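You operate a simulated robot arm through the tools that you are given. There is no shell and no other tool. Be economical: measure what you need, move in short steps, check, and stop when the job is done.

Carry out the task below with a simulated robot arm. There is one attempt and no reset: what you move stays moved.

TASK
On the top of the steel table, make the core pin and the red spring change places.

It is judged by the outcome, as a careful person would: the job done as asked, and still so three seconds after it is handed in. It fails if anything else is knocked over, pushed out of place, dropped, spilled or broken.

THE ROBOT
A 7-joint arm with a two-finger parallel gripper, fixed in place. Base frame: the origin is at the foot of the arm, x ahead of it, y to its left, z up; the work surface is at about z = 0. Lengths are in cm, angles in degrees, forces in N, time in s.
With the tool pointing down near the work surface it reaches from about 24 to 62 cm from the base axis. Its first joint turns from -66.0 to 66.0 degrees. Payload 2.6 kg.
Tool frame: the origin (TCP) lies between the finger pads and is the grasp point; the fingertips stand 3 cm ahead of it; z points along the fingers, y is the line along which they close. The gripper opens to 9.4 cm. The fingers are 2.8 cm wide and 1 cm thick; the gripper's body (5 by 9.6 cm) begins 5.5 cm behind the TCP.
Orientation is told as [roll, pitch, yaw] about the base's x, y, z axes, in that order, counted from this pose: with the fingers straight down and closing along the base's y, the tool's x points along the base's -x, its y along +y and its z along -z.

THE INTERFACE
- The arm moves only by the tool apply_moves. Its argument "steps" is a list that holds one entry, the list of rows, each a list of 7 numbers: the opening in per cent of the stroke, from 0 (shut) to 100 (fully open), then the shift along the tool's x, y, z in units of 50 mm (1.0 is 50 mm), then the turn, a rotation vector about the tool's x, y, z in units of 4 degrees (1.0 is 4 degrees). In form: [[[jaw, dx, dy, dz, ax, ay, az], ...]]. A call has 1 to 10 rows; each row shifts and turns the commanded pose from where the row before left it, along the tool's axes as they then stand. A call with a number of a shift or a turn outside -1 to 1 is refused whole. A row lasts 0.2 s, in which the tool goes at most 5 cm and 8.6 degrees; a call with a longer step from one row to the next is refused whole, and so is a gripper value outside its range. A pose out of reach is approached as far as the arm can. The call stops where the force on the tool passes 40 N (or 10 N more than at its start, if that is more) or the arm is blocked; 0.2 s more then pass. The fingers move at their own pace (about 7.2 cm/s each) and stop on an object; they squeeze with about 25 N. The grip force told is the motor's: it shows also when the fingers shut on nothing. Time passes only in rows, and 0.2 s behind the last, so rows that do not move let the fingers close. It gives the time, the measured TCP pose, the force on the tool (base axes), the opening and the grip force at its end, in the units of the frame above (readings bear some noise).
- Cameras (640 x 400 px; columns grow to the right, rows downward): "scene" is fixed at [3, 42.87, 56.75]; the picture's right is [-0.80, -0.59, 0.00], its down [-0.33, 0.44, -0.83] and it looks along [0.50, -0.67, -0.55] (base axes); focal length 376 px, centre (320, 200). "wrist" rides on the gripper at [-3.7, 0, -5.8] in the tool frame; the picture's right is [0.00, -1.00, 0.00], its down [0.97, 0.00, -0.24] and it looks along [0.24, 0.00, 0.97] (tool axes); focal length 218 px, centre (320, 200).
- grab_frame(camera): a new picture of that camera. No time passes.
- locate(camera, pixels): there is no depth. For up to 12 entries [column, row, z] of the newest picture of that camera ("zoom" is the newest enlarged one), the place [x, y] in the base frame at which the ray of that pixel passes the height z, good to about 0.2 cm. No time passes.
- zoom(camera, box): a new picture of the part [left, top, right, bottom] of that camera's present view, enlarged. No time passes.
- sign_off(): hands the job in; it is judged then, once.

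Work in short steps. Measure before you move; look again where a grasp or a placing could have gone wrong, and mend it. You have 80 turns and 34 pictures in all, the two below and enlarged ones among them. Open the gripper and draw the arm clear of the work before you hand the job in, unless the task says otherwise; then end with one line.

The tools are called after "Emit:" as a command line: name --argument value ..., lists and objects as JSON in quotes. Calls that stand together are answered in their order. apply_moves: Moves the arm, as the interface text tells. Its arguments: {"type":"object","properties":{"steps":{"type":"array","items":{"type":"array","items":{"type":"array","items":{"type":"number"}}}}},"required":["steps"]} The other tools are called the same way: grab_frame (camera) takes a picture; locate (camera, pixels) gives the place at which the rays of pixels pass given heights; zoom (camera, box) takes an enlarged picture of a part of a camera's view; sign_off () hands the job in.

At the start:

```text
time_s: 0.0
tcp_pos: [35.88, 4.61, 33.77]
tcp_rot: [0.0, 0.0, 0.1]
contact_force: [0.6, -0.2, -1.0]
grip_width: 9.39
finger_force: 0.0
```

scene: 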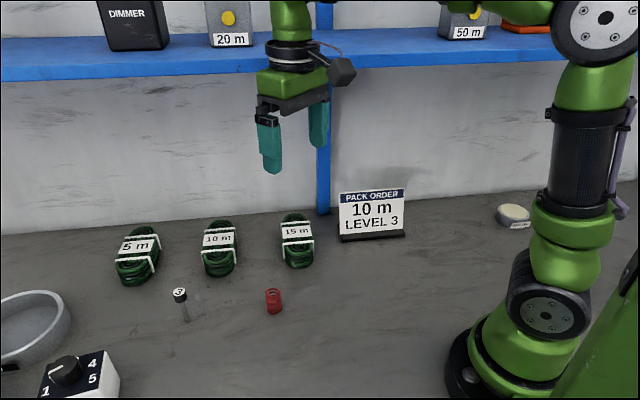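
wrist: 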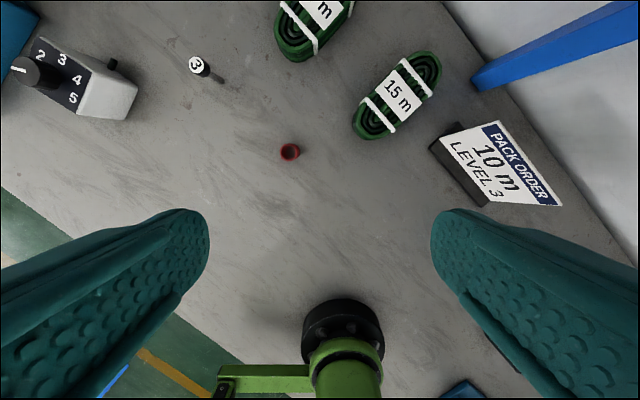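

The scene shows a pin standing with head "3" at about (180,297) and the red spring at (274,300). I enlarge both views.

Emit:
zoom --camera "scene" --box '[140, 260, 320, 372]'

Emit:
zoom --camera "wrist" --box '[170, 30, 330, 180]'

Emit:
locate --camera "scene" --pixels '[[185, 319, 0], [180, 292, 4], [180, 292, 5], [274, 312, 0], [274, 291, 3], [274, 291, 4]]'

Emit:
locate --camera "wrist" --pixels '[[195, 64, 4], [195, 64, 5], [222, 81, 0], [290, 151, 3], [290, 151, 2], [291, 153, 0]]'

```text
3.56 times, centred on (230, 316) of scene
```

zoom: 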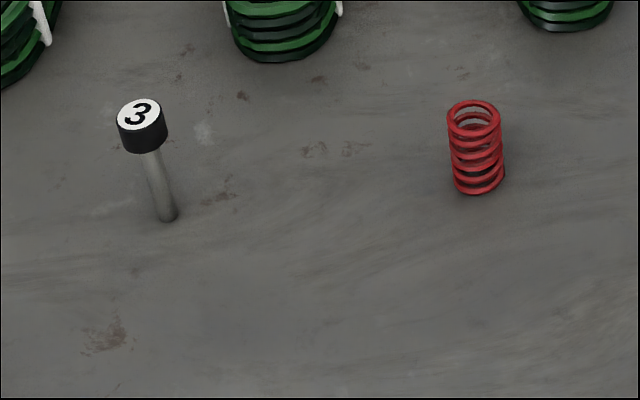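

```text
2.67 times, centred on (250, 105) of wrist
```

zoom: 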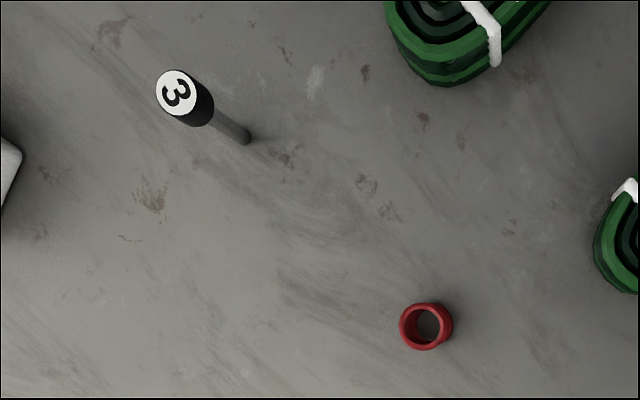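

```text
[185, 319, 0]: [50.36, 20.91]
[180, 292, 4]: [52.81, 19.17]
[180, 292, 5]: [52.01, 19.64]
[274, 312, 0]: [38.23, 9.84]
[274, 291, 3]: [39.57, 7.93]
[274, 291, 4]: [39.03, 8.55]
```

```text
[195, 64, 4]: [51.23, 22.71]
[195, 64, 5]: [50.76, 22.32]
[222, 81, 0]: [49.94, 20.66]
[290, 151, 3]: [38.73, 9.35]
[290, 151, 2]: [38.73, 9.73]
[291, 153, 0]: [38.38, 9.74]
```

The pin is roughly 7.5 cm tall near (50,20.8), and the spring roughly 4.3 cm tall near (38.9,8.8). I now locate the neighbours so I can choose a free parking spot and safe approaches.

Emit:
locate --camera "scene" --pixels '[[219, 277, 0], [205, 275, 0], [297, 268, 0], [285, 262, 0], [128, 285, 0], [155, 275, 0], [68, 330, 3], [110, 355, 5], [240, 340, 0], [340, 240, 0], [187.2, 319.5, 0], [219, 225, 4]]'

Emit:
locate --camera "wrist" --pixels '[[280, 50, 0], [360, 132, 0], [136, 92, 4], [445, 160, 0], [240, 130, 0]]'

```text
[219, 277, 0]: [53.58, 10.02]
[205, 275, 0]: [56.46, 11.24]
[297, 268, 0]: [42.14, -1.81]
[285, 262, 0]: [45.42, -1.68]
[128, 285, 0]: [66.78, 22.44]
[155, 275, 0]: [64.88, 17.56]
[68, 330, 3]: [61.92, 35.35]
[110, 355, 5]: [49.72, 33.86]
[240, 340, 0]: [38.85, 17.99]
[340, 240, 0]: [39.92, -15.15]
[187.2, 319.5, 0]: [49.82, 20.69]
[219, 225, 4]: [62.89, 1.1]
```

```text
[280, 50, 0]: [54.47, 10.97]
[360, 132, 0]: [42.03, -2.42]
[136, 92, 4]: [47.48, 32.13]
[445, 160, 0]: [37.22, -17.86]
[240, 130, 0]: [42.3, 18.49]
```

Free parking spot near (38.5,18.5). I move above the spring at z≈18 and look.

Emit:
apply_moves --steps '[[[100, -0.15, 0.21, 0.8, 0, 0, 0], [100, -0.15, 0.21, 0.8, 0, 0, 0], [100, -0.15, 0.21, 0.8, 0, 0, 0], [100, -0.15, 0.21, 0.8, 0, 0, 0], [100, 0, 0, 0, 0, 0, 0]]]'

Emit:
grab_frame --camera "wrist"

```text
time_s: 1.2
tcp_pos: [38.76, 8.91, 17.79]
tcp_rot: [0.0, 0.0, 0.0]
contact_force: [-0.5, 0.3, -0.5]
grip_width: 9.42
finger_force: 0.0
```

```text
29 pictures are left
```

wrist: 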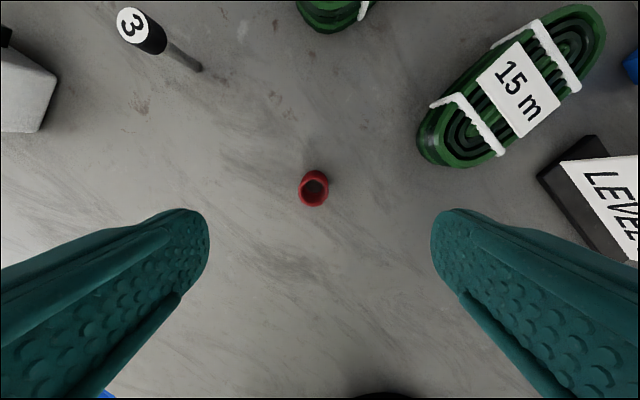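

Emit:
zoom --camera "wrist" --box '[280, 160, 350, 220]'

Emit:
locate --camera "wrist" --pixels '[[313, 189, 4], [298, 189, 4], [328, 189, 4], [313, 172, 0], [313, 207, 4], [313, 207, 3], [133, 24, 7.5], [195, 67, 0]]'

```text
6.67 times, centred on (315, 190) of wrist
```

zoom: 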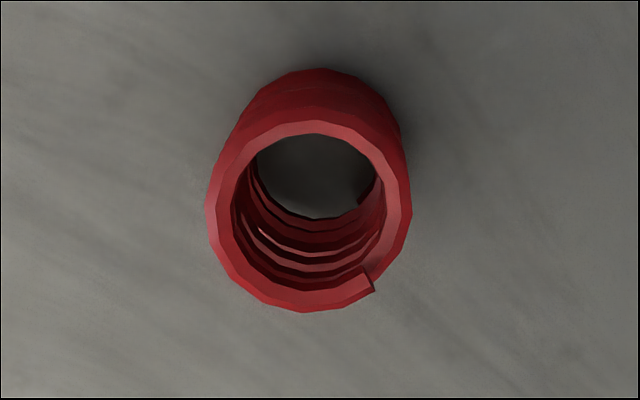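

```text
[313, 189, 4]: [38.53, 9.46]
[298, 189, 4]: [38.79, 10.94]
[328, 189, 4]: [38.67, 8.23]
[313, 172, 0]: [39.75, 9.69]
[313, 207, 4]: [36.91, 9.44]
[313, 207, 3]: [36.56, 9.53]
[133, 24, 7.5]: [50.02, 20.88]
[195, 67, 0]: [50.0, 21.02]
```

Emit:
locate --camera "zoom" --pixels '[[309, 215, 3], [309, 215, 4], [309, 215, 5], [310, 68, 0], [403, 120, 0], [309, 215, 4]]'

```text
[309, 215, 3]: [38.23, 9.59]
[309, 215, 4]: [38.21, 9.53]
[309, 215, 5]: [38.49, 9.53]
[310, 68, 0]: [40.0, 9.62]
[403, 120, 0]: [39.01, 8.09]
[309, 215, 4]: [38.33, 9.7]
```

The spring centre is about (38.45, 9.45), 2.7 cm across. I descend around it and check before closing.

Emit:
apply_moves --steps '[[[80, 0.06, 0.11, 0.6, 0, 0, 0], [75, 0, 0, 0.6, 0, 0, 0], [70, 0, 0, 0.6, 0, 0, 0], [70, 0, 0, 0.6, 0, 0, 0], [70, 0, 0, 0.42, 0, 0, 0], [70, 0, 0, 0, 0, 0, 0]]]'

Emit:
grab_frame --camera "wrist"

```text
time_s: 2.6
tcp_pos: [38.48, 9.33, 3.67]
tcp_rot: [0.0, 0.1, 0.1]
contact_force: [0.7, 0.8, -0.1]
grip_width: 6.57
finger_force: 0.1
```

```text
27 pictures are left
```

wrist: 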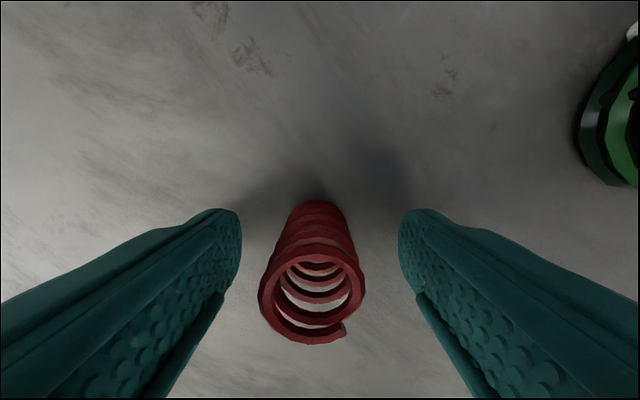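

Emit:
locate --camera "wrist" --pixels '[[312, 293, 5], [312, 293, 4.5], [317, 201, 0], [312, 293, 5.5]]'

```text
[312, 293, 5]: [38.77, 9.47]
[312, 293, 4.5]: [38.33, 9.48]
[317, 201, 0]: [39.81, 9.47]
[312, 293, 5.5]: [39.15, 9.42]
```

The spring sits at about (38.5, 9.47). I shift 0.1 cm to centre it and close.

Emit:
apply_moves --steps '[[[70, 0, 0.024, 0, 0, 0, 0], [40, 0, 0, 0, 0, 0, 0], [25, 0, 0, 0, 0, 0, 0], [10, 0, 0, 0, 0, 0, 0], [10, 0, 0, 0, 0, 0, 0], [10, 0, 0, 0, 0, 0, 0]]]'

```text
time_s: 4.0
tcp_pos: [38.46, 9.45, 3.74]
tcp_rot: [0.0, 0.0, 0.1]
contact_force: [-0.4, -0.1, 0.1]
grip_width: 2.62
finger_force: 25.0
```

Grip holds at 2.62 cm. I lift 4 cm, carry to y≈18.5 and lower to the same height.

Emit:
apply_moves --steps '[[[10, 0, 0, -0.4, 0, 0, 0], [10, 0, 0, -0.4, 0, 0, 0], [10, 0, 0.6, 0, 0, 0, 0], [10, 0, 0.6, 0, 0, 0, 0], [10, 0, 0.6, 0, 0, 0, 0], [10, 0, 0, 0.3, 0, 0, 0], [10, 0, 0, 0.3, 0, 0, 0], [10, 0, 0, 0.1, 0, 0, 0], [10, 0, 0, 0.09, 0, 0, 0], [10, 0, 0, 0, 0, 0, 0]]]'

Emit:
grab_frame --camera "scene"

```text
time_s: 6.2
tcp_pos: [38.45, 18.42, 3.57]
tcp_rot: [0.0, 0.1, 0.0]
contact_force: [-0.7, -0.5, 0.3]
grip_width: 0.95
finger_force: 0.0
```

```text
26 pictures are left
```

scene: 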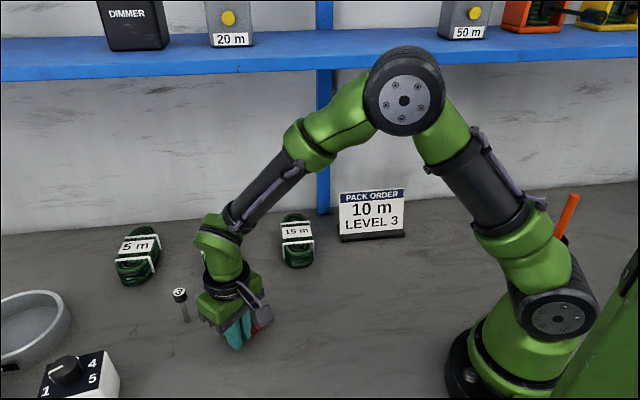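

The opening is now 0.95 cm, so the spring slipped out; red shows near (264,315). I look closer.

Emit:
zoom --camera "scene" --box '[180, 270, 320, 360]'

Emit:
grab_frame --camera "wrist"

```text
4.44 times, centred on (250, 315) of scene
```

zoom: 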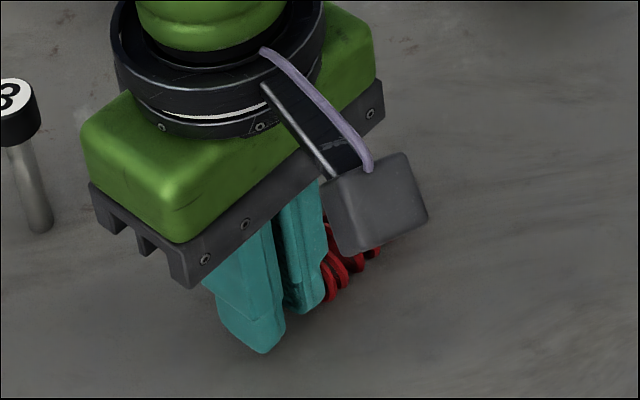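

```text
24 pictures are left
```

wrist: 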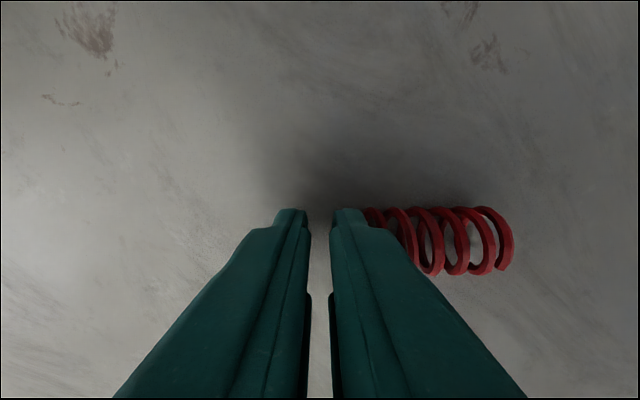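

The spring is lying on its side, axis along y, beside the finger. I lift straight up slowly and then look.

Emit:
apply_moves --steps '[[[10, 0, 0, -0.2, 0, 0, 0], [10, 0, 0, -0.4, 0, 0, 0], [10, 0, 0, -0.6, 0, 0, 0], [50, 0.2, -0.2, -0.8, 0, 0, 0], [80, 0.2, -0.3, -0.8, 0, 0, 0], [80, 0, 0, 0, 0, 0, 0]]]'

Emit:
grab_frame --camera "wrist"

Emit:
zoom --camera "scene" --box '[180, 270, 320, 360]'

```text
time_s: 7.6
tcp_pos: [36.3, 16.1, 17.68]
tcp_rot: [0.1, -0.1, 0.0]
contact_force: [-0.5, -1.3, -0.1]
grip_width: 7.5
finger_force: 0.0
```

```text
23 pictures are left
```

wrist: 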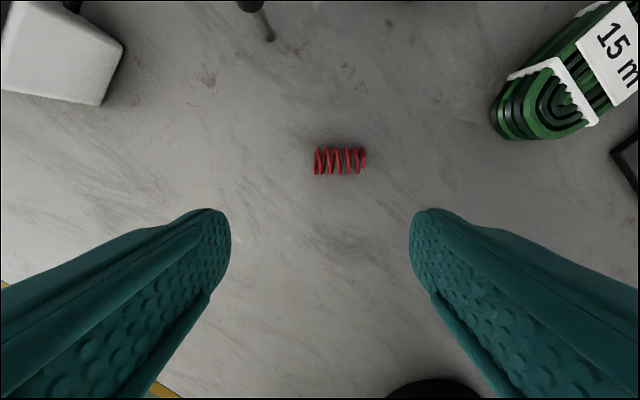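

```text
4.44 times, centred on (250, 315) of scene
```

zoom: 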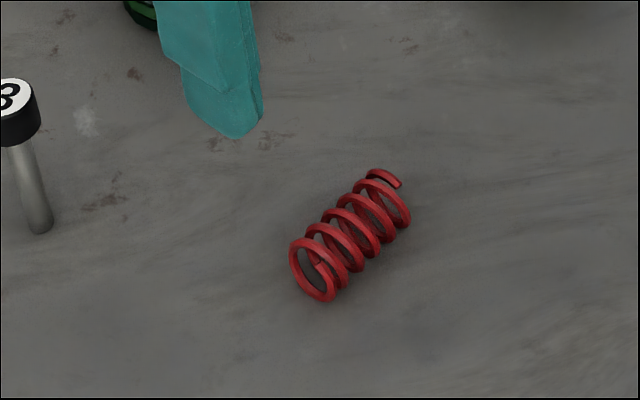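

Emit:
locate --camera "zoom" --pixels '[[322, 271, 1.35], [389, 195, 1.35], [328, 301, 0], [410, 222, 0]]'

Emit:
locate --camera "wrist" --pixels '[[314, 161, 1.35], [366, 159, 1.35], [340, 146, 1.35], [340, 175, 1.35]]'

```text
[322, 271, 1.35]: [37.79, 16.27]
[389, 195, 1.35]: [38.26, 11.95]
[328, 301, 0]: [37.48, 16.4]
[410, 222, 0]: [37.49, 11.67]
```

```text
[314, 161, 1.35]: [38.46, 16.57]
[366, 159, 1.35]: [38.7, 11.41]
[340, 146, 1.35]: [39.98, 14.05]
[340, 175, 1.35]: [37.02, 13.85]
```

The spring lies from y 11.5 to 16.4 at x≈38.4, clear of its old spot. I'll move the pin first, with the fingers closing along x so they stay clear. Translating above the pin and starting the yaw.

Emit:
apply_moves --steps '[[[90, -0.65, 0.23, -0.1, 0, 0, 0], [90, -0.65, 0.23, -0.1, 0, 0, 0], [90, -0.65, 0.23, -0.1, 0, 0, 0], [90, -0.65, 0.23, -0.1, 0, 0, 0], [90, 0, 0, 0, 0, 0, -1], [90, 0, 0, 0, 0, 0, -1], [90, 0, 0, 0, 0, 0, -1], [90, 0, 0, 0, 0, 0, -1], [90, 0, 0, 0, 0, 0, -1], [90, 0, 0, 0, 0, 0, -1]]]'

Emit:
apply_moves --steps '[[[90, 0, 0, 0, 0, 0, -1], [90, 0, 0, 0, 0, 0, -1], [90, 0, 0, 0, 0, 0, -1], [90, 0, 0, 0, 0, 0, -1], [90, 0, 0, 0, 0, 0, -1], [90, 0, 0, 0, 0, 0, -1], [90, 0, 0, 0, 0, 0, -1], [90, 0, 0, 0, 0, 0, -1], [90, 0, 0, 0, 0, 0, -1], [90, 0, 0, 0, 0, 0, -1]]]'

Emit:
apply_moves --steps '[[[90, 0, 0, 0, 0, 0, -1], [90, 0, 0, 0, 0, 0, -1], [90, 0, 0, 0, 0, 0, -1], [90, 0, 0, 0, 0, 0, -1], [90, 0, 0, 0, 0, 0, -1], [90, 0, 0, 0, 0, 0, -1], [90, 0, 0, 0, 0, 0, -0.5], [90, 0, 0, 0, 0, 0, 0]]]'

Emit:
grab_frame --camera "wrist"

```text
time_s: 9.8
tcp_pos: [49.44, 20.52, 19.67]
tcp_rot: [0.0, 0.0, 24.1]
contact_force: [0.1, 0.4, 0.7]
grip_width: 8.45
finger_force: 0.1
```

```text
time_s: 12.0
tcp_pos: [49.57, 20.57, 19.68]
tcp_rot: [0.0, 0.1, 64.1]
contact_force: [-0.2, -0.4, 0.4]
grip_width: 8.45
finger_force: 0.2
```

```text
time_s: 13.8
tcp_pos: [49.58, 20.54, 19.64]
tcp_rot: [0.0, 0.0, 90.2]
contact_force: [0.8, -0.5, -0.1]
grip_width: 8.46
finger_force: 0.1
```

```text
21 pictures are left
```

wrist: 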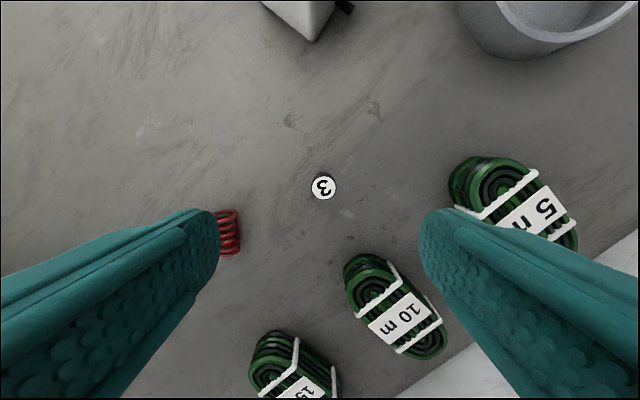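

Emit:
locate --camera "wrist" --pixels '[[323, 188, 7.5], [323, 188, 7], [323, 188, 8], [310, 188, 7.5], [336, 188, 7.5], [323, 188, 6]]'

Emit:
zoom --camera "wrist" --box '[285, 160, 365, 210]'

Emit:
zoom --camera "scene" --box '[150, 270, 230, 330]'

```text
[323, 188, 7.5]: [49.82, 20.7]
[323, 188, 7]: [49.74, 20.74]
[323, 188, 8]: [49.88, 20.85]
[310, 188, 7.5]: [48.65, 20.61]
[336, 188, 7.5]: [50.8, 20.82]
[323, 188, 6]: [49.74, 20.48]
```

```text
8.00 times, centred on (325, 185) of wrist
```

zoom: 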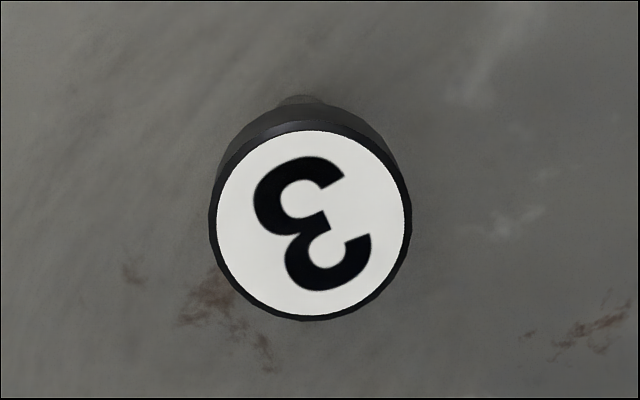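

```text
6.67 times, centred on (190, 300) of scene
```

zoom: 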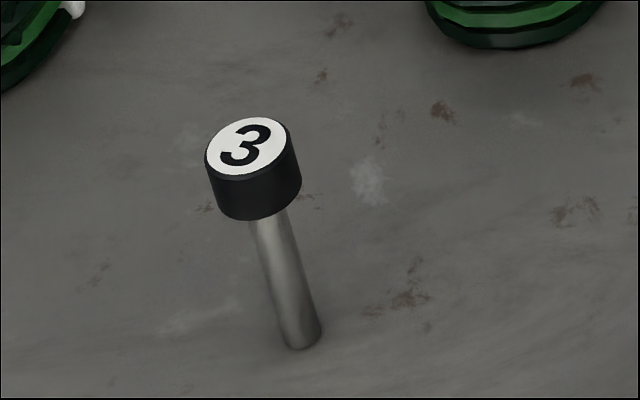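

The pin head is centred at about (49.8, 20.72). I descend with the TCP to z≈6.2, level with the head.

Emit:
apply_moves --steps '[[[80, -0.036, -0.05, 0.5, 0, 0, 0], [70, 0, 0, 0.6, 0, 0, 0], [60, 0, 0, 0.6, 0, 0, 0], [60, 0, 0, 0.5, 0, 0, 0], [60, 0, 0, 0.3, 0, 0, 0], [60, 0, 0, 0.19, 0, 0, 0], [60, 0, 0, 0, 0, 0, 0]]]'

Emit:
grab_frame --camera "wrist"

```text
time_s: 15.4
tcp_pos: [49.89, 20.78, 6.22]
tcp_rot: [-0.1, 0.0, 89.9]
contact_force: [0.4, 0.5, 0.1]
grip_width: 5.65
finger_force: 0.1
```

```text
18 pictures are left
```

wrist: 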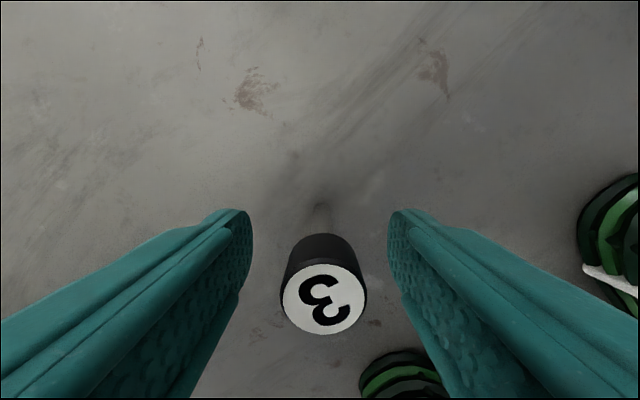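

The head is nearly centred between the pads, about 0.07 cm to the right. I trim that and close gradually.

Emit:
apply_moves --steps '[[[50, 0, -0.014, 0, 0, 0, 0], [40, 0, 0, 0, 0, 0, 0], [32, 0, 0, 0, 0, 0, 0], [28, 0, 0, 0, 0, 0, 0], [24, 0, 0, 0, 0, 0, 0], [20, 0, 0, 0, 0, 0, 0], [14, 0, 0, 0, 0, 0, 0], [5, 0, 0, 0, 0, 0, 0], [0, 0, 0, 0, 0, 0, 0], [0, 0, 0, 0, 0, 0, 0]]]'

Emit:
apply_moves --steps '[[[0, 0, 0, -0.04, 0, 0, 0], [0, 0, 0, -0.06, 0, 0, 0], [0, 0, 0, -0.1, 0, 0, 0], [0, 0, 0, -0.1, 0, 0, 0], [0, 0, 0, 0, 0, 0, 0]]]'

Emit:
zoom --camera "scene" --box '[150, 260, 260, 340]'

```text
time_s: 17.6
tcp_pos: [49.89, 20.66, 6.28]
tcp_rot: [0.0, 0.1, 90.0]
contact_force: [1.4, -0.1, -0.5]
grip_width: 2.07
finger_force: 25.3
```

```text
time_s: 18.8
tcp_pos: [49.82, 20.77, 7.75]
tcp_rot: [0.0, 0.0, 90.0]
contact_force: [-0.5, 0.0, -0.6]
grip_width: 2.05
finger_force: 25.6
```

```text
5.00 times, centred on (205, 300) of scene
```

zoom: 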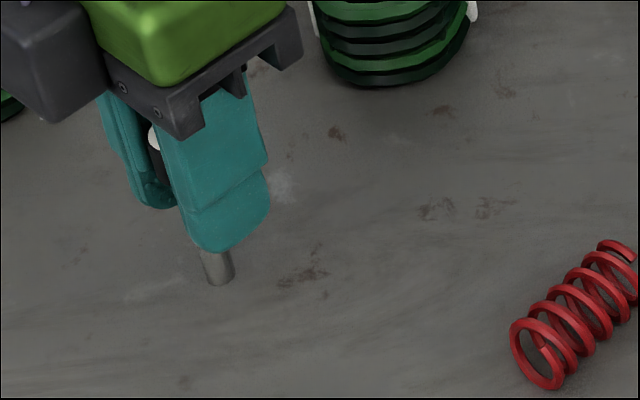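

The pin is lifted and held at 2.05 cm. I raise it 3 cm more and carry it to above the spring's old place.

Emit:
apply_moves --steps '[[[0, 0, 0, -0.1, 0, 0, 0], [0, 0, 0, -0.2, 0, 0, 0], [0, 0, 0, -0.2, 0, 0, 0], [0, 0, 0, -0.1, 0, 0, 0], [0, 0, 0, 0, 0, 0, 0]]]'

Emit:
apply_moves --steps '[[[0, 0.1, 0.1, 0, 0, 0, 0], [0, 0.2, 0.2, 0, 0, 0, 0], [0, 0.3, 0.3, 0, 0, 0, 0], [0, 0.35, 0.35, 0, 0, 0, 0], [0, 0.35, 0.35, 0, 0, 0, 0], [0, 0.35, 0.35, 0, 0, 0, 0], [0, 0.3, 0.3, 0, 0, 0, 0], [0, 0.2, 0.2, 0, 0, 0, 0], [0, 0.102, 0.124, 0, 0, 0, 0], [0, 0, 0, 0, 0, 0, 0]]]'

Emit:
grab_frame --camera "scene"

```text
time_s: 20.0
tcp_pos: [49.87, 20.84, 10.9]
tcp_rot: [0.0, 0.1, 90.0]
contact_force: [0.3, 0.3, -0.2]
grip_width: 2.02
finger_force: 24.8
```

```text
time_s: 22.2
tcp_pos: [38.52, 9.46, 10.82]
tcp_rot: [0.0, 0.1, 90.0]
contact_force: [0.1, -0.7, -0.3]
grip_width: 2.05
finger_force: 24.6
```

```text
16 pictures are left
```

scene: 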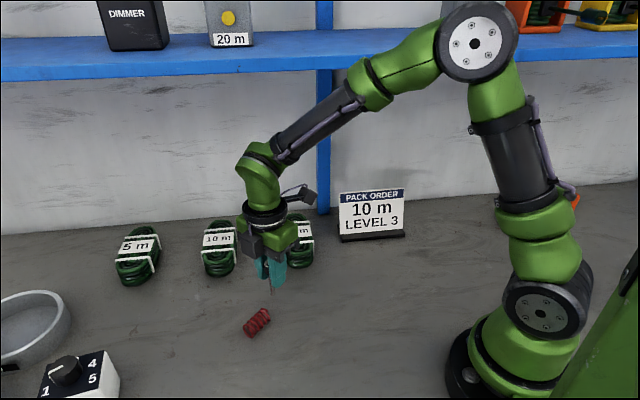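

Pin held upright above the target (38.5, 9.46). I lower 4.3 cm and check.

Emit:
apply_moves --steps '[[[0, 0, 0, 0.15, 0, 0, 0], [0, 0, 0, 0.2, 0, 0, 0], [0, 0, 0, 0.2, 0, 0, 0], [0, 0, 0, 0.15, 0, 0, 0], [0, 0, 0, 0.1, 0, 0, 0], [0, 0, 0, 0.06, 0, 0, 0], [0, 0, 0, 0, 0, 0, 0]]]'

Emit:
apply_moves --steps '[[[0, 0, 0, 0.02, 0, 0, 0], [0, 0, 0, 0.02, 0, 0, 0], [0, 0, 0, 0, 0, 0, 0]]]'

Emit:
zoom --camera "scene" --box '[220, 250, 330, 340]'

```text
time_s: 23.8
tcp_pos: [38.46, 9.45, 6.37]
tcp_rot: [0.0, 0.1, 90.1]
contact_force: [0.1, 0.7, -2.0]
grip_width: 2.04
finger_force: 25.5
```

```text
time_s: 24.6
tcp_pos: [38.45, 9.55, 6.27]
tcp_rot: [0.0, 0.1, 90.0]
contact_force: [-1.2, -0.6, 0.8]
grip_width: 2.03
finger_force: 25.2
```

```text
4.44 times, centred on (275, 295) of scene
```

zoom: 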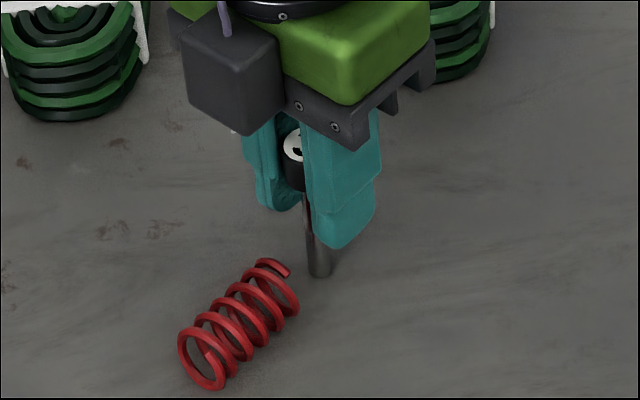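

The foot appears to be at the table. I probe 0.1 cm lower to confirm contact by force.

Emit:
apply_moves --steps '[[[0, 0, 0, 0.015, 0, 0, 0], [0, 0, 0, 0, 0, 0, 0]]]'

```text
time_s: 25.2
tcp_pos: [38.41, 9.42, 6.17]
tcp_rot: [-0.1, 0.0, 90.0]
contact_force: [-3.8, -1.6, 13.0]
grip_width: 2.07
finger_force: 24.8
```

Contact is confirmed (13 N). I back off slightly and open gradually.

Emit:
apply_moves --steps '[[[0, 0, 0, -0.013, 0, 0, 0], [0, 0, 0, 0, 0, 0, 0], [24, 0, 0, 0, 0, 0, 0], [26, 0, 0, 0, 0, 0, 0], [32, 0, 0, 0, 0, 0, 0], [45, 0, 0, 0, 0, 0, 0], [60, 0, 0, 0, 0, 0, 0], [60, 0, 0, 0, 0, 0, 0]]]'

Emit:
grab_frame --camera "wrist"

```text
time_s: 27.0
tcp_pos: [38.5, 9.48, 6.2]
tcp_rot: [-0.1, 0.1, 90.1]
contact_force: [-0.4, 0.1, 0.3]
grip_width: 5.65
finger_force: 0.1
```

```text
14 pictures are left
```

wrist: 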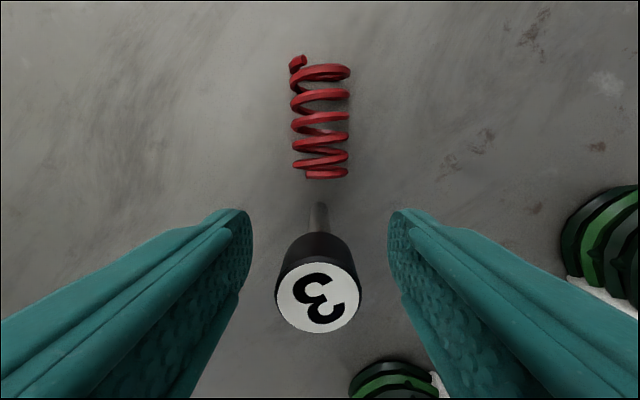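

The pin stands at its new place. I locate the spring ends here, then lift clear.

Emit:
locate --camera "wrist" --pixels '[[321, 66, 2.5], [297, 60, 1.5], [293, 130, 1.35], [349, 130, 1.35], [293, 103, 1.35], [350, 73, 1.35], [325, 175, 2.5]]'

Emit:
apply_moves --steps '[[[60, 0, 0, -0.15, 0, 0, 0], [60, 0, 0, -0.4, 0, 0, 0], [60, 0, 0, -0.5, 0, 0, 0], [60, 0, 0, -0.5, 0, 0, 0], [60, -0.4, 0, 0, 0, 0, 0], [60, -0.5, 0, 0, 0, 0, 0], [60, 0, 0, 0, 0, 0, 0]]]'

Emit:
grab_frame --camera "wrist"

```text
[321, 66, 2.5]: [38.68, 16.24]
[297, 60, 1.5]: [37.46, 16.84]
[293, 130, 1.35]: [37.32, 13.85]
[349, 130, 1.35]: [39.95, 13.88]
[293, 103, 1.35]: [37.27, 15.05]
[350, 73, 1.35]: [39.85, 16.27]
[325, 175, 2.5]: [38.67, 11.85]
```

```text
time_s: 28.6
tcp_pos: [38.47, 13.97, 14.06]
tcp_rot: [0.0, -0.1, 90.1]
contact_force: [-0.4, -0.8, 0.0]
grip_width: 5.66
finger_force: 0.0
```

```text
13 pictures are left
```

wrist: 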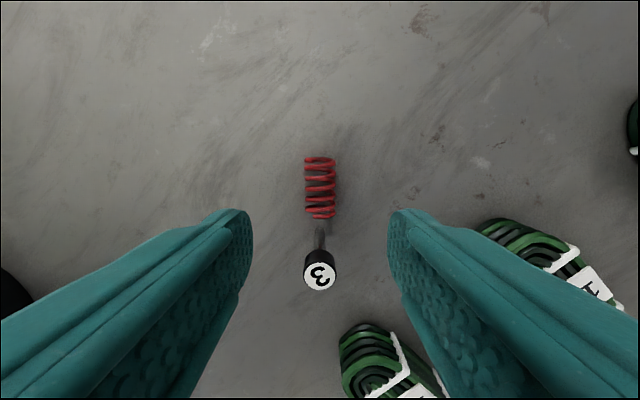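

Spring: axis x≈38.6, y 11.6–16.4. I'll tilt the tool 12° (body leaning to +y) and grip it nearer its +y end, so that I can later pitch it upright.

Emit:
apply_moves --steps '[[[60, -0.26, -0.026, 0, 0, 0, 0], [60, 0, 0, 0, 0, 1, 0], [60, 0, 0, 0, 0, 1, 0], [60, 0, 0, 0, 0, 1, 0], [60, -0.1, 0, 0.47, 0, 0, 0], [60, -0.1, 0, 0.47, 0, 0, 0], [60, -0.1, 0, 0.47, 0, 0, 0], [60, -0.08, 0, 0.376, 0, 0, 0], [60, -0.04, 0, 0.188, 0, 0, 0], [60, 0, 0, 0, 0, 0, 0]]]'

Emit:
grab_frame --camera "wrist"

```text
time_s: 30.8
tcp_pos: [38.65, 15.4, 3.94]
tcp_rot: [0.0, 12.1, 89.9]
contact_force: [0.6, -1.2, 0.9]
grip_width: 5.63
finger_force: 0.1
```

```text
12 pictures are left
```

wrist: 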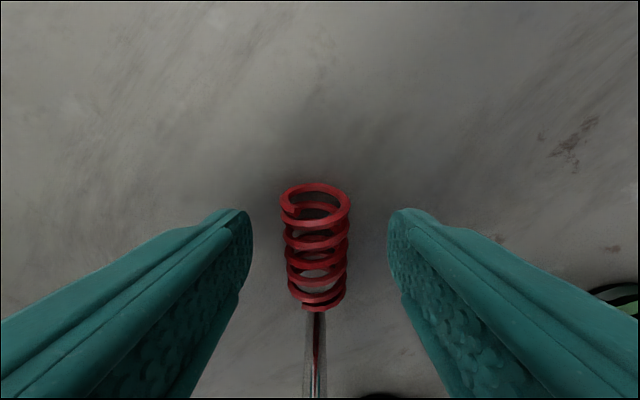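

The pads straddle the spring about a third of the way from its +y end. I lower 0.4 cm, trim 0.1 cm sideways and close gradually.

Emit:
apply_moves --steps '[[[60, -0.016, 0.024, 0.078, 0, 0, 0], [45, 0, 0, 0, 0, 0, 0], [35, 0, 0, 0, 0, 0, 0], [30, 0, 0, 0, 0, 0, 0], [26, 0, 0, 0, 0, 0, 0], [20, 0, 0, 0, 0, 0, 0], [10, 0, 0, 0, 0, 0, 0], [0, 0, 0, 0, 0, 0, 0], [0, 0, 0, 0, 0, 0, 0]]]'

Emit:
apply_moves --steps '[[[0, 0.01, 0, -0.05, 0, 0, 0], [0, 0.01, 0, -0.05, 0, 0, 0], [0, 0.02, 0, -0.1, 0, 0, 0], [0, 0.02, 0, -0.1, 0, 0, 0], [0, 0, 0, 0, 0, 0, 0]]]'

Emit:
zoom --camera "scene" --box '[190, 250, 330, 350]'

```text
time_s: 32.8
tcp_pos: [38.43, 15.31, 3.51]
tcp_rot: [0.1, 12.1, 90.0]
contact_force: [-0.3, 0.1, -0.2]
grip_width: 2.68
finger_force: 25.0
```

```text
time_s: 34.0
tcp_pos: [38.43, 15.15, 5.14]
tcp_rot: [0.0, 12.0, 89.9]
contact_force: [0.2, -0.2, -0.8]
grip_width: 2.67
finger_force: 24.7
```

```text
4.00 times, centred on (260, 300) of scene
```

zoom: 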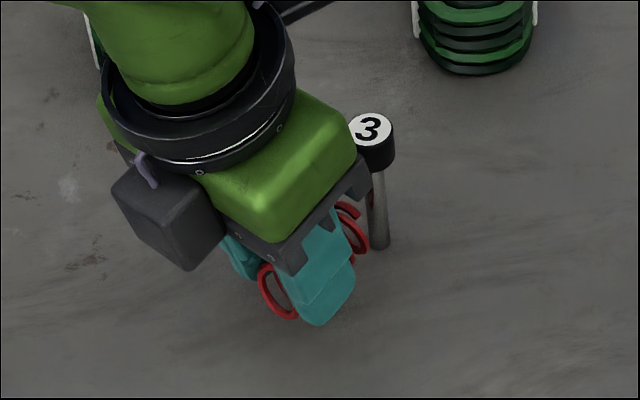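

The spring is held (2.67 cm). I lift slowly to z≈14, undo the tilt and start swinging over toward the pin's old place.

Emit:
apply_moves --steps '[[[0, 0.02, 0, -0.1, 0, 0, 0], [0, 0.04, 0, -0.2, 0, 0, 0], [0, 0.06, 0, -0.3, 0, 0, 0], [0, 0.06, 0, -0.3, 0, 0, 0], [0, 0.06, 0, -0.3, 0, 0, 0], [0, 0.06, 0, -0.3, 0, 0, 0], [0, 0.04, 0, -0.2, 0, 0, 0], [0, 0, 0, 0, 0, 0, 0]]]'

Emit:
apply_moves --steps '[[[0, 0, 0, 0, 0, -1, 0], [0, 0, 0, 0, 0, -1, 0], [0, 0, 0, 0, 0, -1, 0], [0, 0, 0, 0, 0, 0, 0.5], [0, 0, 0, 0, 0, 0, 1], [0, 0, 0, 0, 0, 0, 1], [0, 0, 0, 0, 0, 0, 1], [0, 0, 0, 0, 0, 0, 1], [0, 0, 0, 0, 0, 0, 1], [0, 0, 0, 0, 0, 0, 1]]]'

Emit:
apply_moves --steps '[[[0, 0, 0, 0, 0, 0, 1], [0, 0, 0, 0, 0, 0, 1], [0, 0, 0, 0, 0, 0, 1], [0, 0, 0, 0, 0, 0, 1], [0, 0, 0, 0, 0, 0, 1], [0, 0, 0, 0, 0, 0, 1], [0, 0, 0, 0, 0, 0, 1], [0, 0, 0, 0, 0, 0, 1], [0, 0, 0, 0, 0, 0, 1], [0, 0, 0, 0, 0, 0, 1]]]'

```text
time_s: 35.8
tcp_pos: [38.62, 15.34, 13.81]
tcp_rot: [0.0, 11.9, 89.9]
contact_force: [-0.5, -0.7, -0.4]
grip_width: 2.67
finger_force: 24.9
```

```text
time_s: 38.0
tcp_pos: [38.57, 15.29, 13.83]
tcp_rot: [0.0, 0.0, 63.9]
contact_force: [0.1, 0.5, -0.1]
grip_width: 2.67
finger_force: 24.8
```

```text
time_s: 40.2
tcp_pos: [38.51, 15.48, 13.66]
tcp_rot: [0.0, 0.0, 24.0]
contact_force: [-0.5, 0.2, -0.5]
grip_width: 2.67
finger_force: 24.6
```

Yaw is now 24°, nearly radial to the target. I move outward and start pitching the tool forward so the spring comes upright.

Emit:
apply_moves --steps '[[[0, -0.2, 0, 0, 0, 0, 0], [0, -0.4, 0, 0, 0, 0, 0], [0, -0.4, 0, 0, 0, 0, 0], [0, -0.4, 0, 0, 0, 0, 0], [0, -0.2, 0, 0, 0, 0, 0], [0, 0, 0, 0, 0, -0.5, 0], [0, 0, 0, 0, 0, -1, 0], [0, 0, 0, 0, 0, -1, 0], [0, 0, 0, 0, 0, -1, 0], [0, 0, 0, 0, 0, -0.5, 0]]]'

Emit:
apply_moves --steps '[[[0, 0, 0, 0, 0, -1, 0], [0, 0, 0, 0, 0, -1, 0], [0, 0, 0, 0, 0, -1, 0], [0, 0, 0, 0, 0, -1, 0], [0, 0, 0, 0, 0, -1, 0], [0, 0, 0, 0, 0, -1, 0], [0, 0, 0, 0, 0, -1, 0], [0, 0, 0, 0, 0, -1, 0]]]'

Emit:
grab_frame --camera "scene"

```text
time_s: 42.4
tcp_pos: [45.65, 18.68, 13.65]
tcp_rot: [0.0, -16.0, 23.9]
contact_force: [-0.6, -0.2, -0.9]
grip_width: 2.64
finger_force: 25.1
```

```text
time_s: 44.2
tcp_pos: [45.79, 18.9, 13.77]
tcp_rot: [0.0, -48.1, 24.0]
contact_force: [0.5, 0.4, -1.0]
grip_width: 2.69
finger_force: 25.2
```

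```text
10 pictures are left
```

scene: 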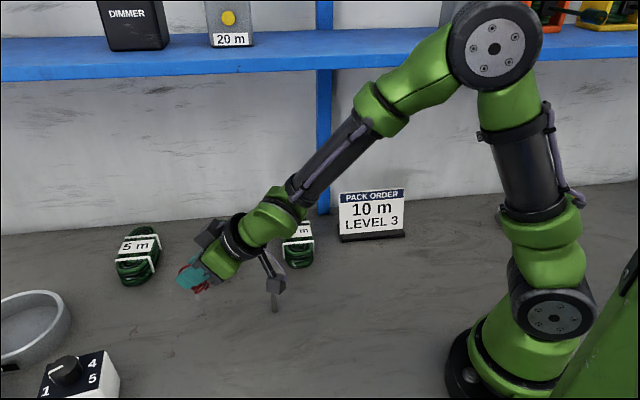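

Pitched 48°, spring still held. I check a dark part near (275,280) close to the pin.

Emit:
zoom --camera "scene" --box '[160, 200, 320, 320]'

```text
3.33 times, centred on (240, 260) of scene
```

zoom: 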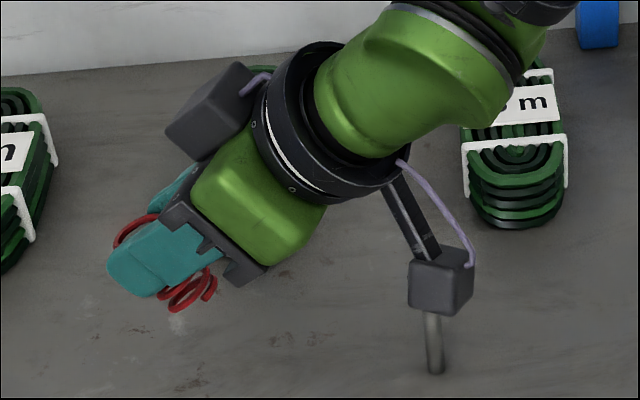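

A second box on a bracket sits on the tool's +x side, so a full horizontal pitch would hit the table. A 60° pitch keeps it clear and leaves the spring only about 18° off vertical, which the table can right. I yaw to 0 to stay away from the pin and pitch to 60°.

Emit:
apply_moves --steps '[[[0, 0, 0, 0, 0.743, 0, 0.669], [0, 0, 0, 0, 0.743, 0, 0.669], [0, 0, 0, 0, 0.743, 0, 0.669], [0, 0, 0, 0, 0.743, 0, 0.669], [0, 0, 0, 0, 0.743, 0, 0.669], [0, 0, 0, 0, 0.743, 0, 0.669], [0, 0, 0, 0, 0, -1, 0], [0, 0, 0, 0, 0, -1, 0], [0, 0, 0, 0, 0, -1, 0], [0, 0, 0, 0, 0, 0, 0]]]'

Emit:
zoom --camera "scene" --box '[150, 200, 310, 320]'

```text
time_s: 46.4
tcp_pos: [45.75, 18.7, 13.63]
tcp_rot: [0.2, -60.4, 3.3]
contact_force: [-0.3, -1.0, 0.1]
grip_width: 2.68
finger_force: 25.2
out of reach, approached as far as the arm can: row 6
```

```text
3.33 times, centred on (230, 260) of scene
```

zoom: 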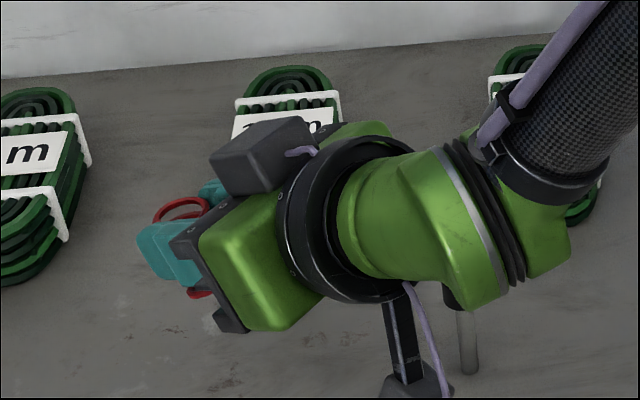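

The yaw hit a limit, and the box hangs lower than estimated (about 4 cm below the TCP), so this grip angle is not good enough. I'll lay the spring back down and re-grip it with a larger counter-tilt; first I reverse the pitch.

Emit:
apply_moves --steps '[[[0, 0, 0, 0, 0, 1, 0], [0, 0, 0, 0, 0, 1, 0], [0, 0, 0, 0, 0, 1, 0], [0, 0, 0, 0, -0.743, 0, -0.669], [0, 0, 0, 0, -0.743, 0, -0.669], [0, 0, 0, 0, -0.743, 0, -0.669], [0, 0, 0, 0, 0, 1, 0], [0, 0, 0, 0, 0, 1, 0], [0, 0, 0, 0, 0, 1, 0], [0, 0, 0, 0, 0, 0, 0]]]'

Emit:
apply_moves --steps '[[[0, 0, 0, 0, 0, 1, 0], [0, 0, 0, 0, 0, 1, 0], [0, 0, 0, 0, 0, 1, 0], [0, 0, 0, 0, 0, 1, 0], [0, 0, 0, 0, 0, 1, 0], [0, 0, 0, 0, 0, 1, 0], [0, 0, 0, 0, 0, 1, 0], [0, 0, 0, 0, 0, 1, 0], [0, 0, 0, 0, 0, 1, 0], [0, 0, 0, 0, 0, 0, 0]]]'

```text
time_s: 48.6
tcp_pos: [45.84, 18.55, 13.76]
tcp_rot: [0.0, -36.4, 15.7]
contact_force: [0.8, -0.6, -0.8]
grip_width: 2.68
finger_force: 24.7
```

```text
time_s: 50.8
tcp_pos: [45.78, 18.61, 13.76]
tcp_rot: [0.0, -0.4, 15.6]
contact_force: [0.2, 0.1, -0.5]
grip_width: 2.66
finger_force: 25.2
```

Now tilt to −12° (spring horizontal) and lower it to the table.

Emit:
apply_moves --steps '[[[0, 0, 0, 0, 0, 1, 0], [0, 0, 0, 0, 0, 1, 0], [0, 0, 0, 0, 0, 0.9, 0], [0, -0.06, 0, 0.3, 0, 0, 0], [0, -0.084, 0, 0.4, 0, 0, 0], [0, -0.084, 0, 0.4, 0, 0, 0], [0, -0.084, 0, 0.4, 0, 0, 0], [0, -0.063, 0, 0.3, 0, 0, 0], [0, -0.03, 0, 0.15, 0, 0, 0], [0, 0, 0, 0, 0, 0, 0]]]'

```text
time_s: 53.0
tcp_pos: [45.94, 18.67, 3.74]
tcp_rot: [-0.1, 11.1, 15.5]
contact_force: [0.4, 0.4, 0.2]
grip_width: 2.66
finger_force: 25.0
```

Emit:
apply_moves --steps '[[[0, 0, 0, 0, 0, 0.2, 0], [0, -0.004, 0, 0.02, 0, 0, 0], [0, -0.004, 0, 0.02, 0, 0, 0], [0, 0, 0, 0, 0, 0, 0]]]'

```text
time_s: 54.0
tcp_pos: [45.92, 18.69, 3.63]
tcp_rot: [0.0, 11.8, 15.5]
contact_force: [0.3, -0.3, 2.8]
grip_width: 2.67
finger_force: 24.9
```

Near contact. I release, tilt 16° more around the spring, and set the TCP for the new grip.

Emit:
apply_moves --steps '[[[0, -0.002, 0, 0.01, 0, 0, 0], [28, 0, 0, 0, 0, 0, 0], [35, 0, 0, 0, 0, 0, 0], [50, 0, 0, 0, 0, 0, 0], [50, 0, 0, 0, 0, 1, 0], [50, 0, 0, 0, 0, 1, 0], [50, 0, 0, 0, 0, 1, 0], [50, 0, 0, 0, 0, 1, 0], [50, -0.131, 0, 0.021, 0, 0, 0], [50, 0, 0, 0, 0, 0, 0]]]'

Emit:
grab_frame --camera "wrist"

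Emit:
zoom --camera "scene" --box '[160, 260, 280, 345]'

```text
time_s: 56.2
tcp_pos: [46.26, 18.75, 3.22]
tcp_rot: [0.1, 28.2, 15.2]
contact_force: [-24.9, -11.6, 30.8]
grip_width: 4.69
finger_force: 0.1
```

```text
7 pictures are left
```

wrist: 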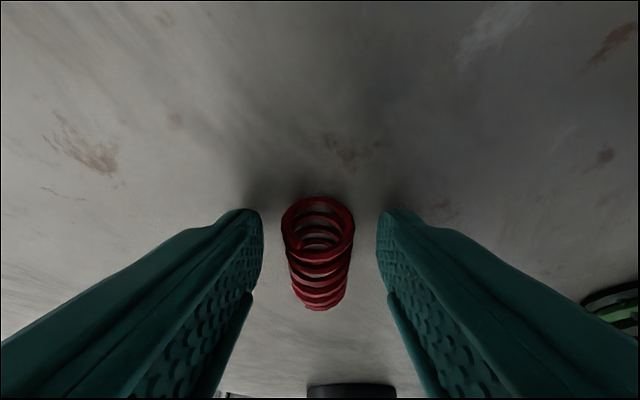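

```text
4.71 times, centred on (220, 302) of scene
```

zoom: 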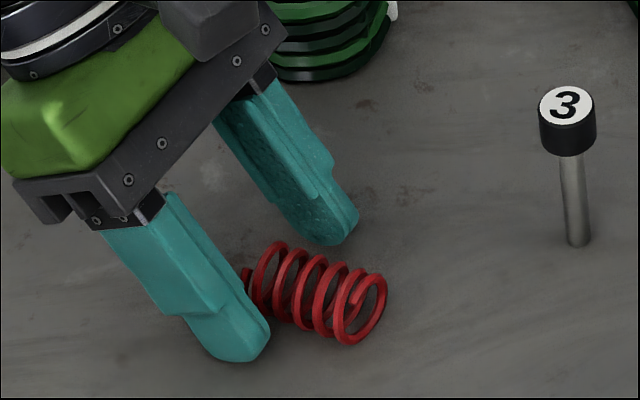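

The tips just touch the table (about 30 N). I raise 0.15 cm and close gradually.

Emit:
apply_moves --steps '[[[50, 0.014, 0, -0.0265, 0, 0, 0], [42, 0, 0, 0, 0, 0, 0], [35, 0, 0, 0, 0, 0, 0], [30, 0, 0, 0, 0, 0, 0], [26, 0, 0, 0, 0, 0, 0], [20, 0, 0, 0, 0, 0, 0], [10, 0, 0, 0, 0, 0, 0], [0, 0, 0, 0, 0, 0, 0], [0, 0, 0, 0, 0, 0, 0]]]'

Emit:
apply_moves --steps '[[[0, 0.023, 0, -0.044, 0, 0, 0], [0, 0.047, 0, -0.088, 0, 0, 0], [0, 0.094, 0, -0.177, 0, 0, 0], [0, 0.141, 0, -0.265, 0, 0, 0], [0, 0.188, 0, -0.353, 0, 0, 0], [0, 0.188, 0, -0.353, 0, 0, 0], [0, 0.141, 0, -0.265, 0, 0, 0], [0, 0.07, 0, -0.13, 0, 0, 0], [0, 0, 0, 0, 0, 0, 0]]]'

```text
time_s: 58.2
tcp_pos: [46.42, 18.81, 3.28]
tcp_rot: [0.0, 27.9, 15.5]
contact_force: [0.6, 0.7, 3.5]
grip_width: 2.7
finger_force: 24.9
```

```text
time_s: 60.2
tcp_pos: [46.41, 18.88, 12.88]
tcp_rot: [0.0, 27.9, 15.4]
contact_force: [-0.4, 0.2, -0.5]
grip_width: 2.68
finger_force: 24.8
```

Held at 2.68. Now I pitch forward 80° (to +52°), which leaves the spring about 10° from upright.

Emit:
apply_moves --steps '[[[0, 0, 0, 0, 0, -0.5, 0], [0, 0, 0, 0, 0, -1, 0], [0, 0, 0, 0, 0, -1, 0], [0, 0, 0, 0, 0, -1, 0], [0, 0, 0, 0, 0, -1, 0], [0, 0, 0, 0, 0, -1, 0], [0, 0, 0, 0, 0, -1, 0], [0, 0, 0, 0, 0, -1, 0], [0, 0, 0, 0, 0, -1, 0], [0, 0, 0, 0, 0, -1, 0]]]'

Emit:
apply_moves --steps '[[[0, 0, 0, 0, 0, -1, 0], [0, 0, 0, 0, 0, -1, 0], [0, 0, 0, 0, 0, -1, 0], [0, 0, 0, 0, 0, -1, 0], [0, 0, 0, 0, 0, -1, 0], [0, 0, 0, 0, 0, -1, 0], [0, 0, 0, 0, 0, -1, 0], [0, 0, 0, 0, 0, -1, 0], [0, 0, 0, 0, 0, -1, 0], [0, 0, 0, 0, 0, -1, 0]]]'

Emit:
apply_moves --steps '[[[0, 0, 0, 0, 0, -0.5, 0], [0, 0, 0, 0, 0, 0, 0]]]'

Emit:
zoom --camera "scene" --box '[140, 220, 300, 340]'

```text
time_s: 62.4
tcp_pos: [46.32, 18.94, 12.73]
tcp_rot: [0.0, -10.2, 15.5]
contact_force: [-0.3, -0.1, 0.2]
grip_width: 2.67
finger_force: 24.9
```

```text
time_s: 64.6
tcp_pos: [46.27, 18.83, 12.74]
tcp_rot: [0.0, -50.2, 15.5]
contact_force: [-0.2, 1.1, 0.5]
grip_width: 2.66
finger_force: 24.9
```

```text
time_s: 65.2
tcp_pos: [46.35, 18.82, 12.59]
tcp_rot: [-0.1, -52.2, 15.6]
contact_force: [1.0, 0.4, -1.1]
grip_width: 2.67
finger_force: 25.1
```

```text
3.33 times, centred on (220, 280) of scene
```

zoom: 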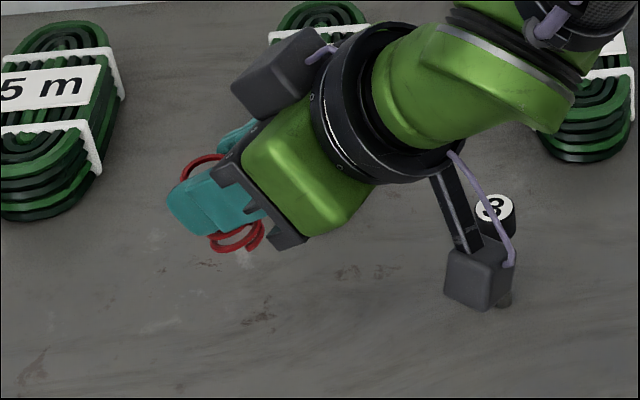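

Emit:
locate --camera "scene" --pixels '[[195, 292, 7.9], [195, 292, 7.4], [195, 292, 8.4]]'

```text
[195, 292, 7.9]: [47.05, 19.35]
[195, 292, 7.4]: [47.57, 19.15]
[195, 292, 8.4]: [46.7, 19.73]
```

Prediction and picture agree on the spring's bottom. I shift to over the target and lower to about 0.7 cm above touchdown.

Emit:
apply_moves --steps '[[[0, -0.114, 0.059, 0.146, 0, 0, 0], [0, -0.114, 0.059, 0.146, 0, 0, 0], [0, -0.113, 0.058, 0.145, 0, 0, 0], [0, 0.15, 0, 0.117, 0, 0, 0], [0, 0.22, 0, 0.172, 0, 0, 0], [0, 0.22, 0, 0.172, 0, 0, 0], [0, 0.22, 0, 0.172, 0, 0, 0], [0, 0.18, 0, 0.141, 0, 0, 0], [0, 0.113, 0, 0.088, 0, 0, 0], [0, 0, 0, 0, 0, 0, 0]]]'

Emit:
grab_frame --camera "scene"

```text
time_s: 67.4
tcp_pos: [48.93, 20.35, 5.7]
tcp_rot: [0.0, -52.1, 15.6]
contact_force: [-0.4, 0.5, -0.2]
grip_width: 2.68
finger_force: 24.9
```

```text
4 pictures are left
```

scene: 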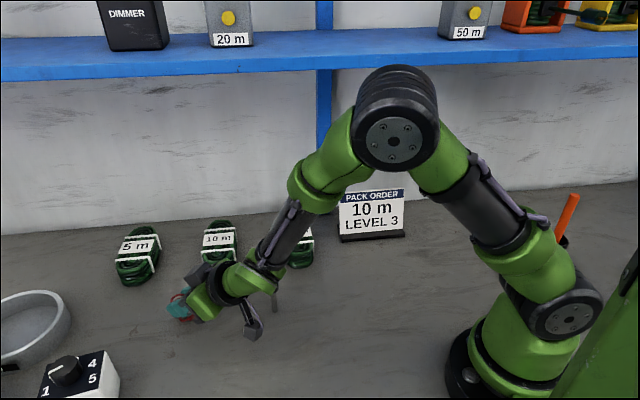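

All clear. I creep down to touch.

Emit:
apply_moves --steps '[[[0, 0.0315, 0, 0.0246, 0, 0, 0], [0, 0.0315, 0, 0.0246, 0, 0, 0], [0, 0, 0, 0, 0, 0, 0]]]'

Emit:
apply_moves --steps '[[[0, 0.0158, 0, 0.0123, 0, 0, 0], [0, 0.0158, 0, 0.0123, 0, 0, 0], [0, 0, 0, 0, 0, 0, 0]]]'

```text
time_s: 68.2
tcp_pos: [48.73, 20.35, 5.42]
tcp_rot: [0.0, -52.3, 15.5]
contact_force: [0.6, -1.4, 4.9]
grip_width: 2.67
finger_force: 25.0
```

```text
time_s: 69.0
tcp_pos: [49.05, 20.49, 5.23]
tcp_rot: [0.0, -52.3, 15.5]
contact_force: [3.4, -0.3, 15.5]
grip_width: 2.68
finger_force: 25.1
```

Contact is at z≈5.3 (15 N). I check the spring's attitude before releasing.

Emit:
zoom --camera "scene" --box '[150, 260, 290, 350]'

```text
4.44 times, centred on (220, 305) of scene
```

zoom: 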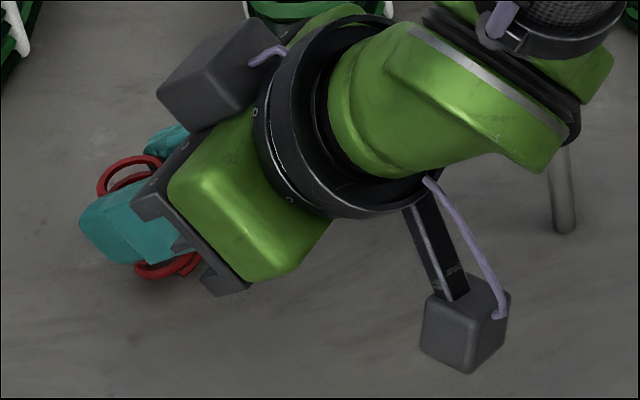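

The spring's foot is on the pin's old spot (px ≈(187,320)), nearly upright. I ease the pressure and open gradually.

Emit:
apply_moves --steps '[[[0, -0.012, 0, -0.009, 0, 0, 0], [0, 0, 0, 0, 0, 0, 0], [27, 0, 0, 0, 0, 0, 0], [29, 0, 0, 0, 0, 0, 0], [31, 0, 0, 0, 0, 0, 0], [36, 0, 0, 0, 0, 0, 0], [45, 0, 0, 0, 0, 0, 0], [60, 0, 0, 0, 0, 0, 0], [60, 0, 0, 0, 0, 0, 0]]]'

Emit:
grab_frame --camera "wrist"

```text
time_s: 71.0
tcp_pos: [48.78, 20.46, 5.2]
tcp_rot: [0.0, -52.1, 15.5]
contact_force: [0.2, 0.4, 0.3]
grip_width: 5.65
finger_force: 0.1
```

```text
2 pictures are left
```

wrist: 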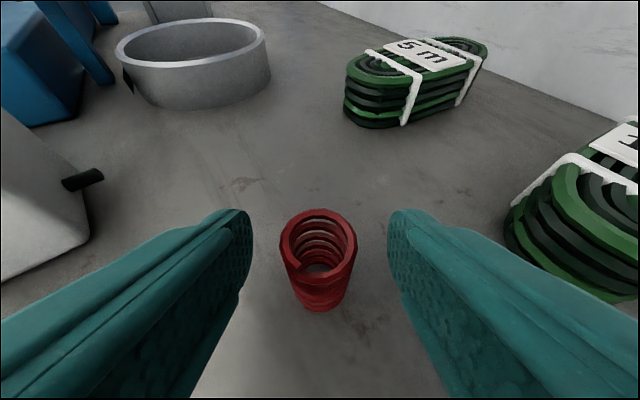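

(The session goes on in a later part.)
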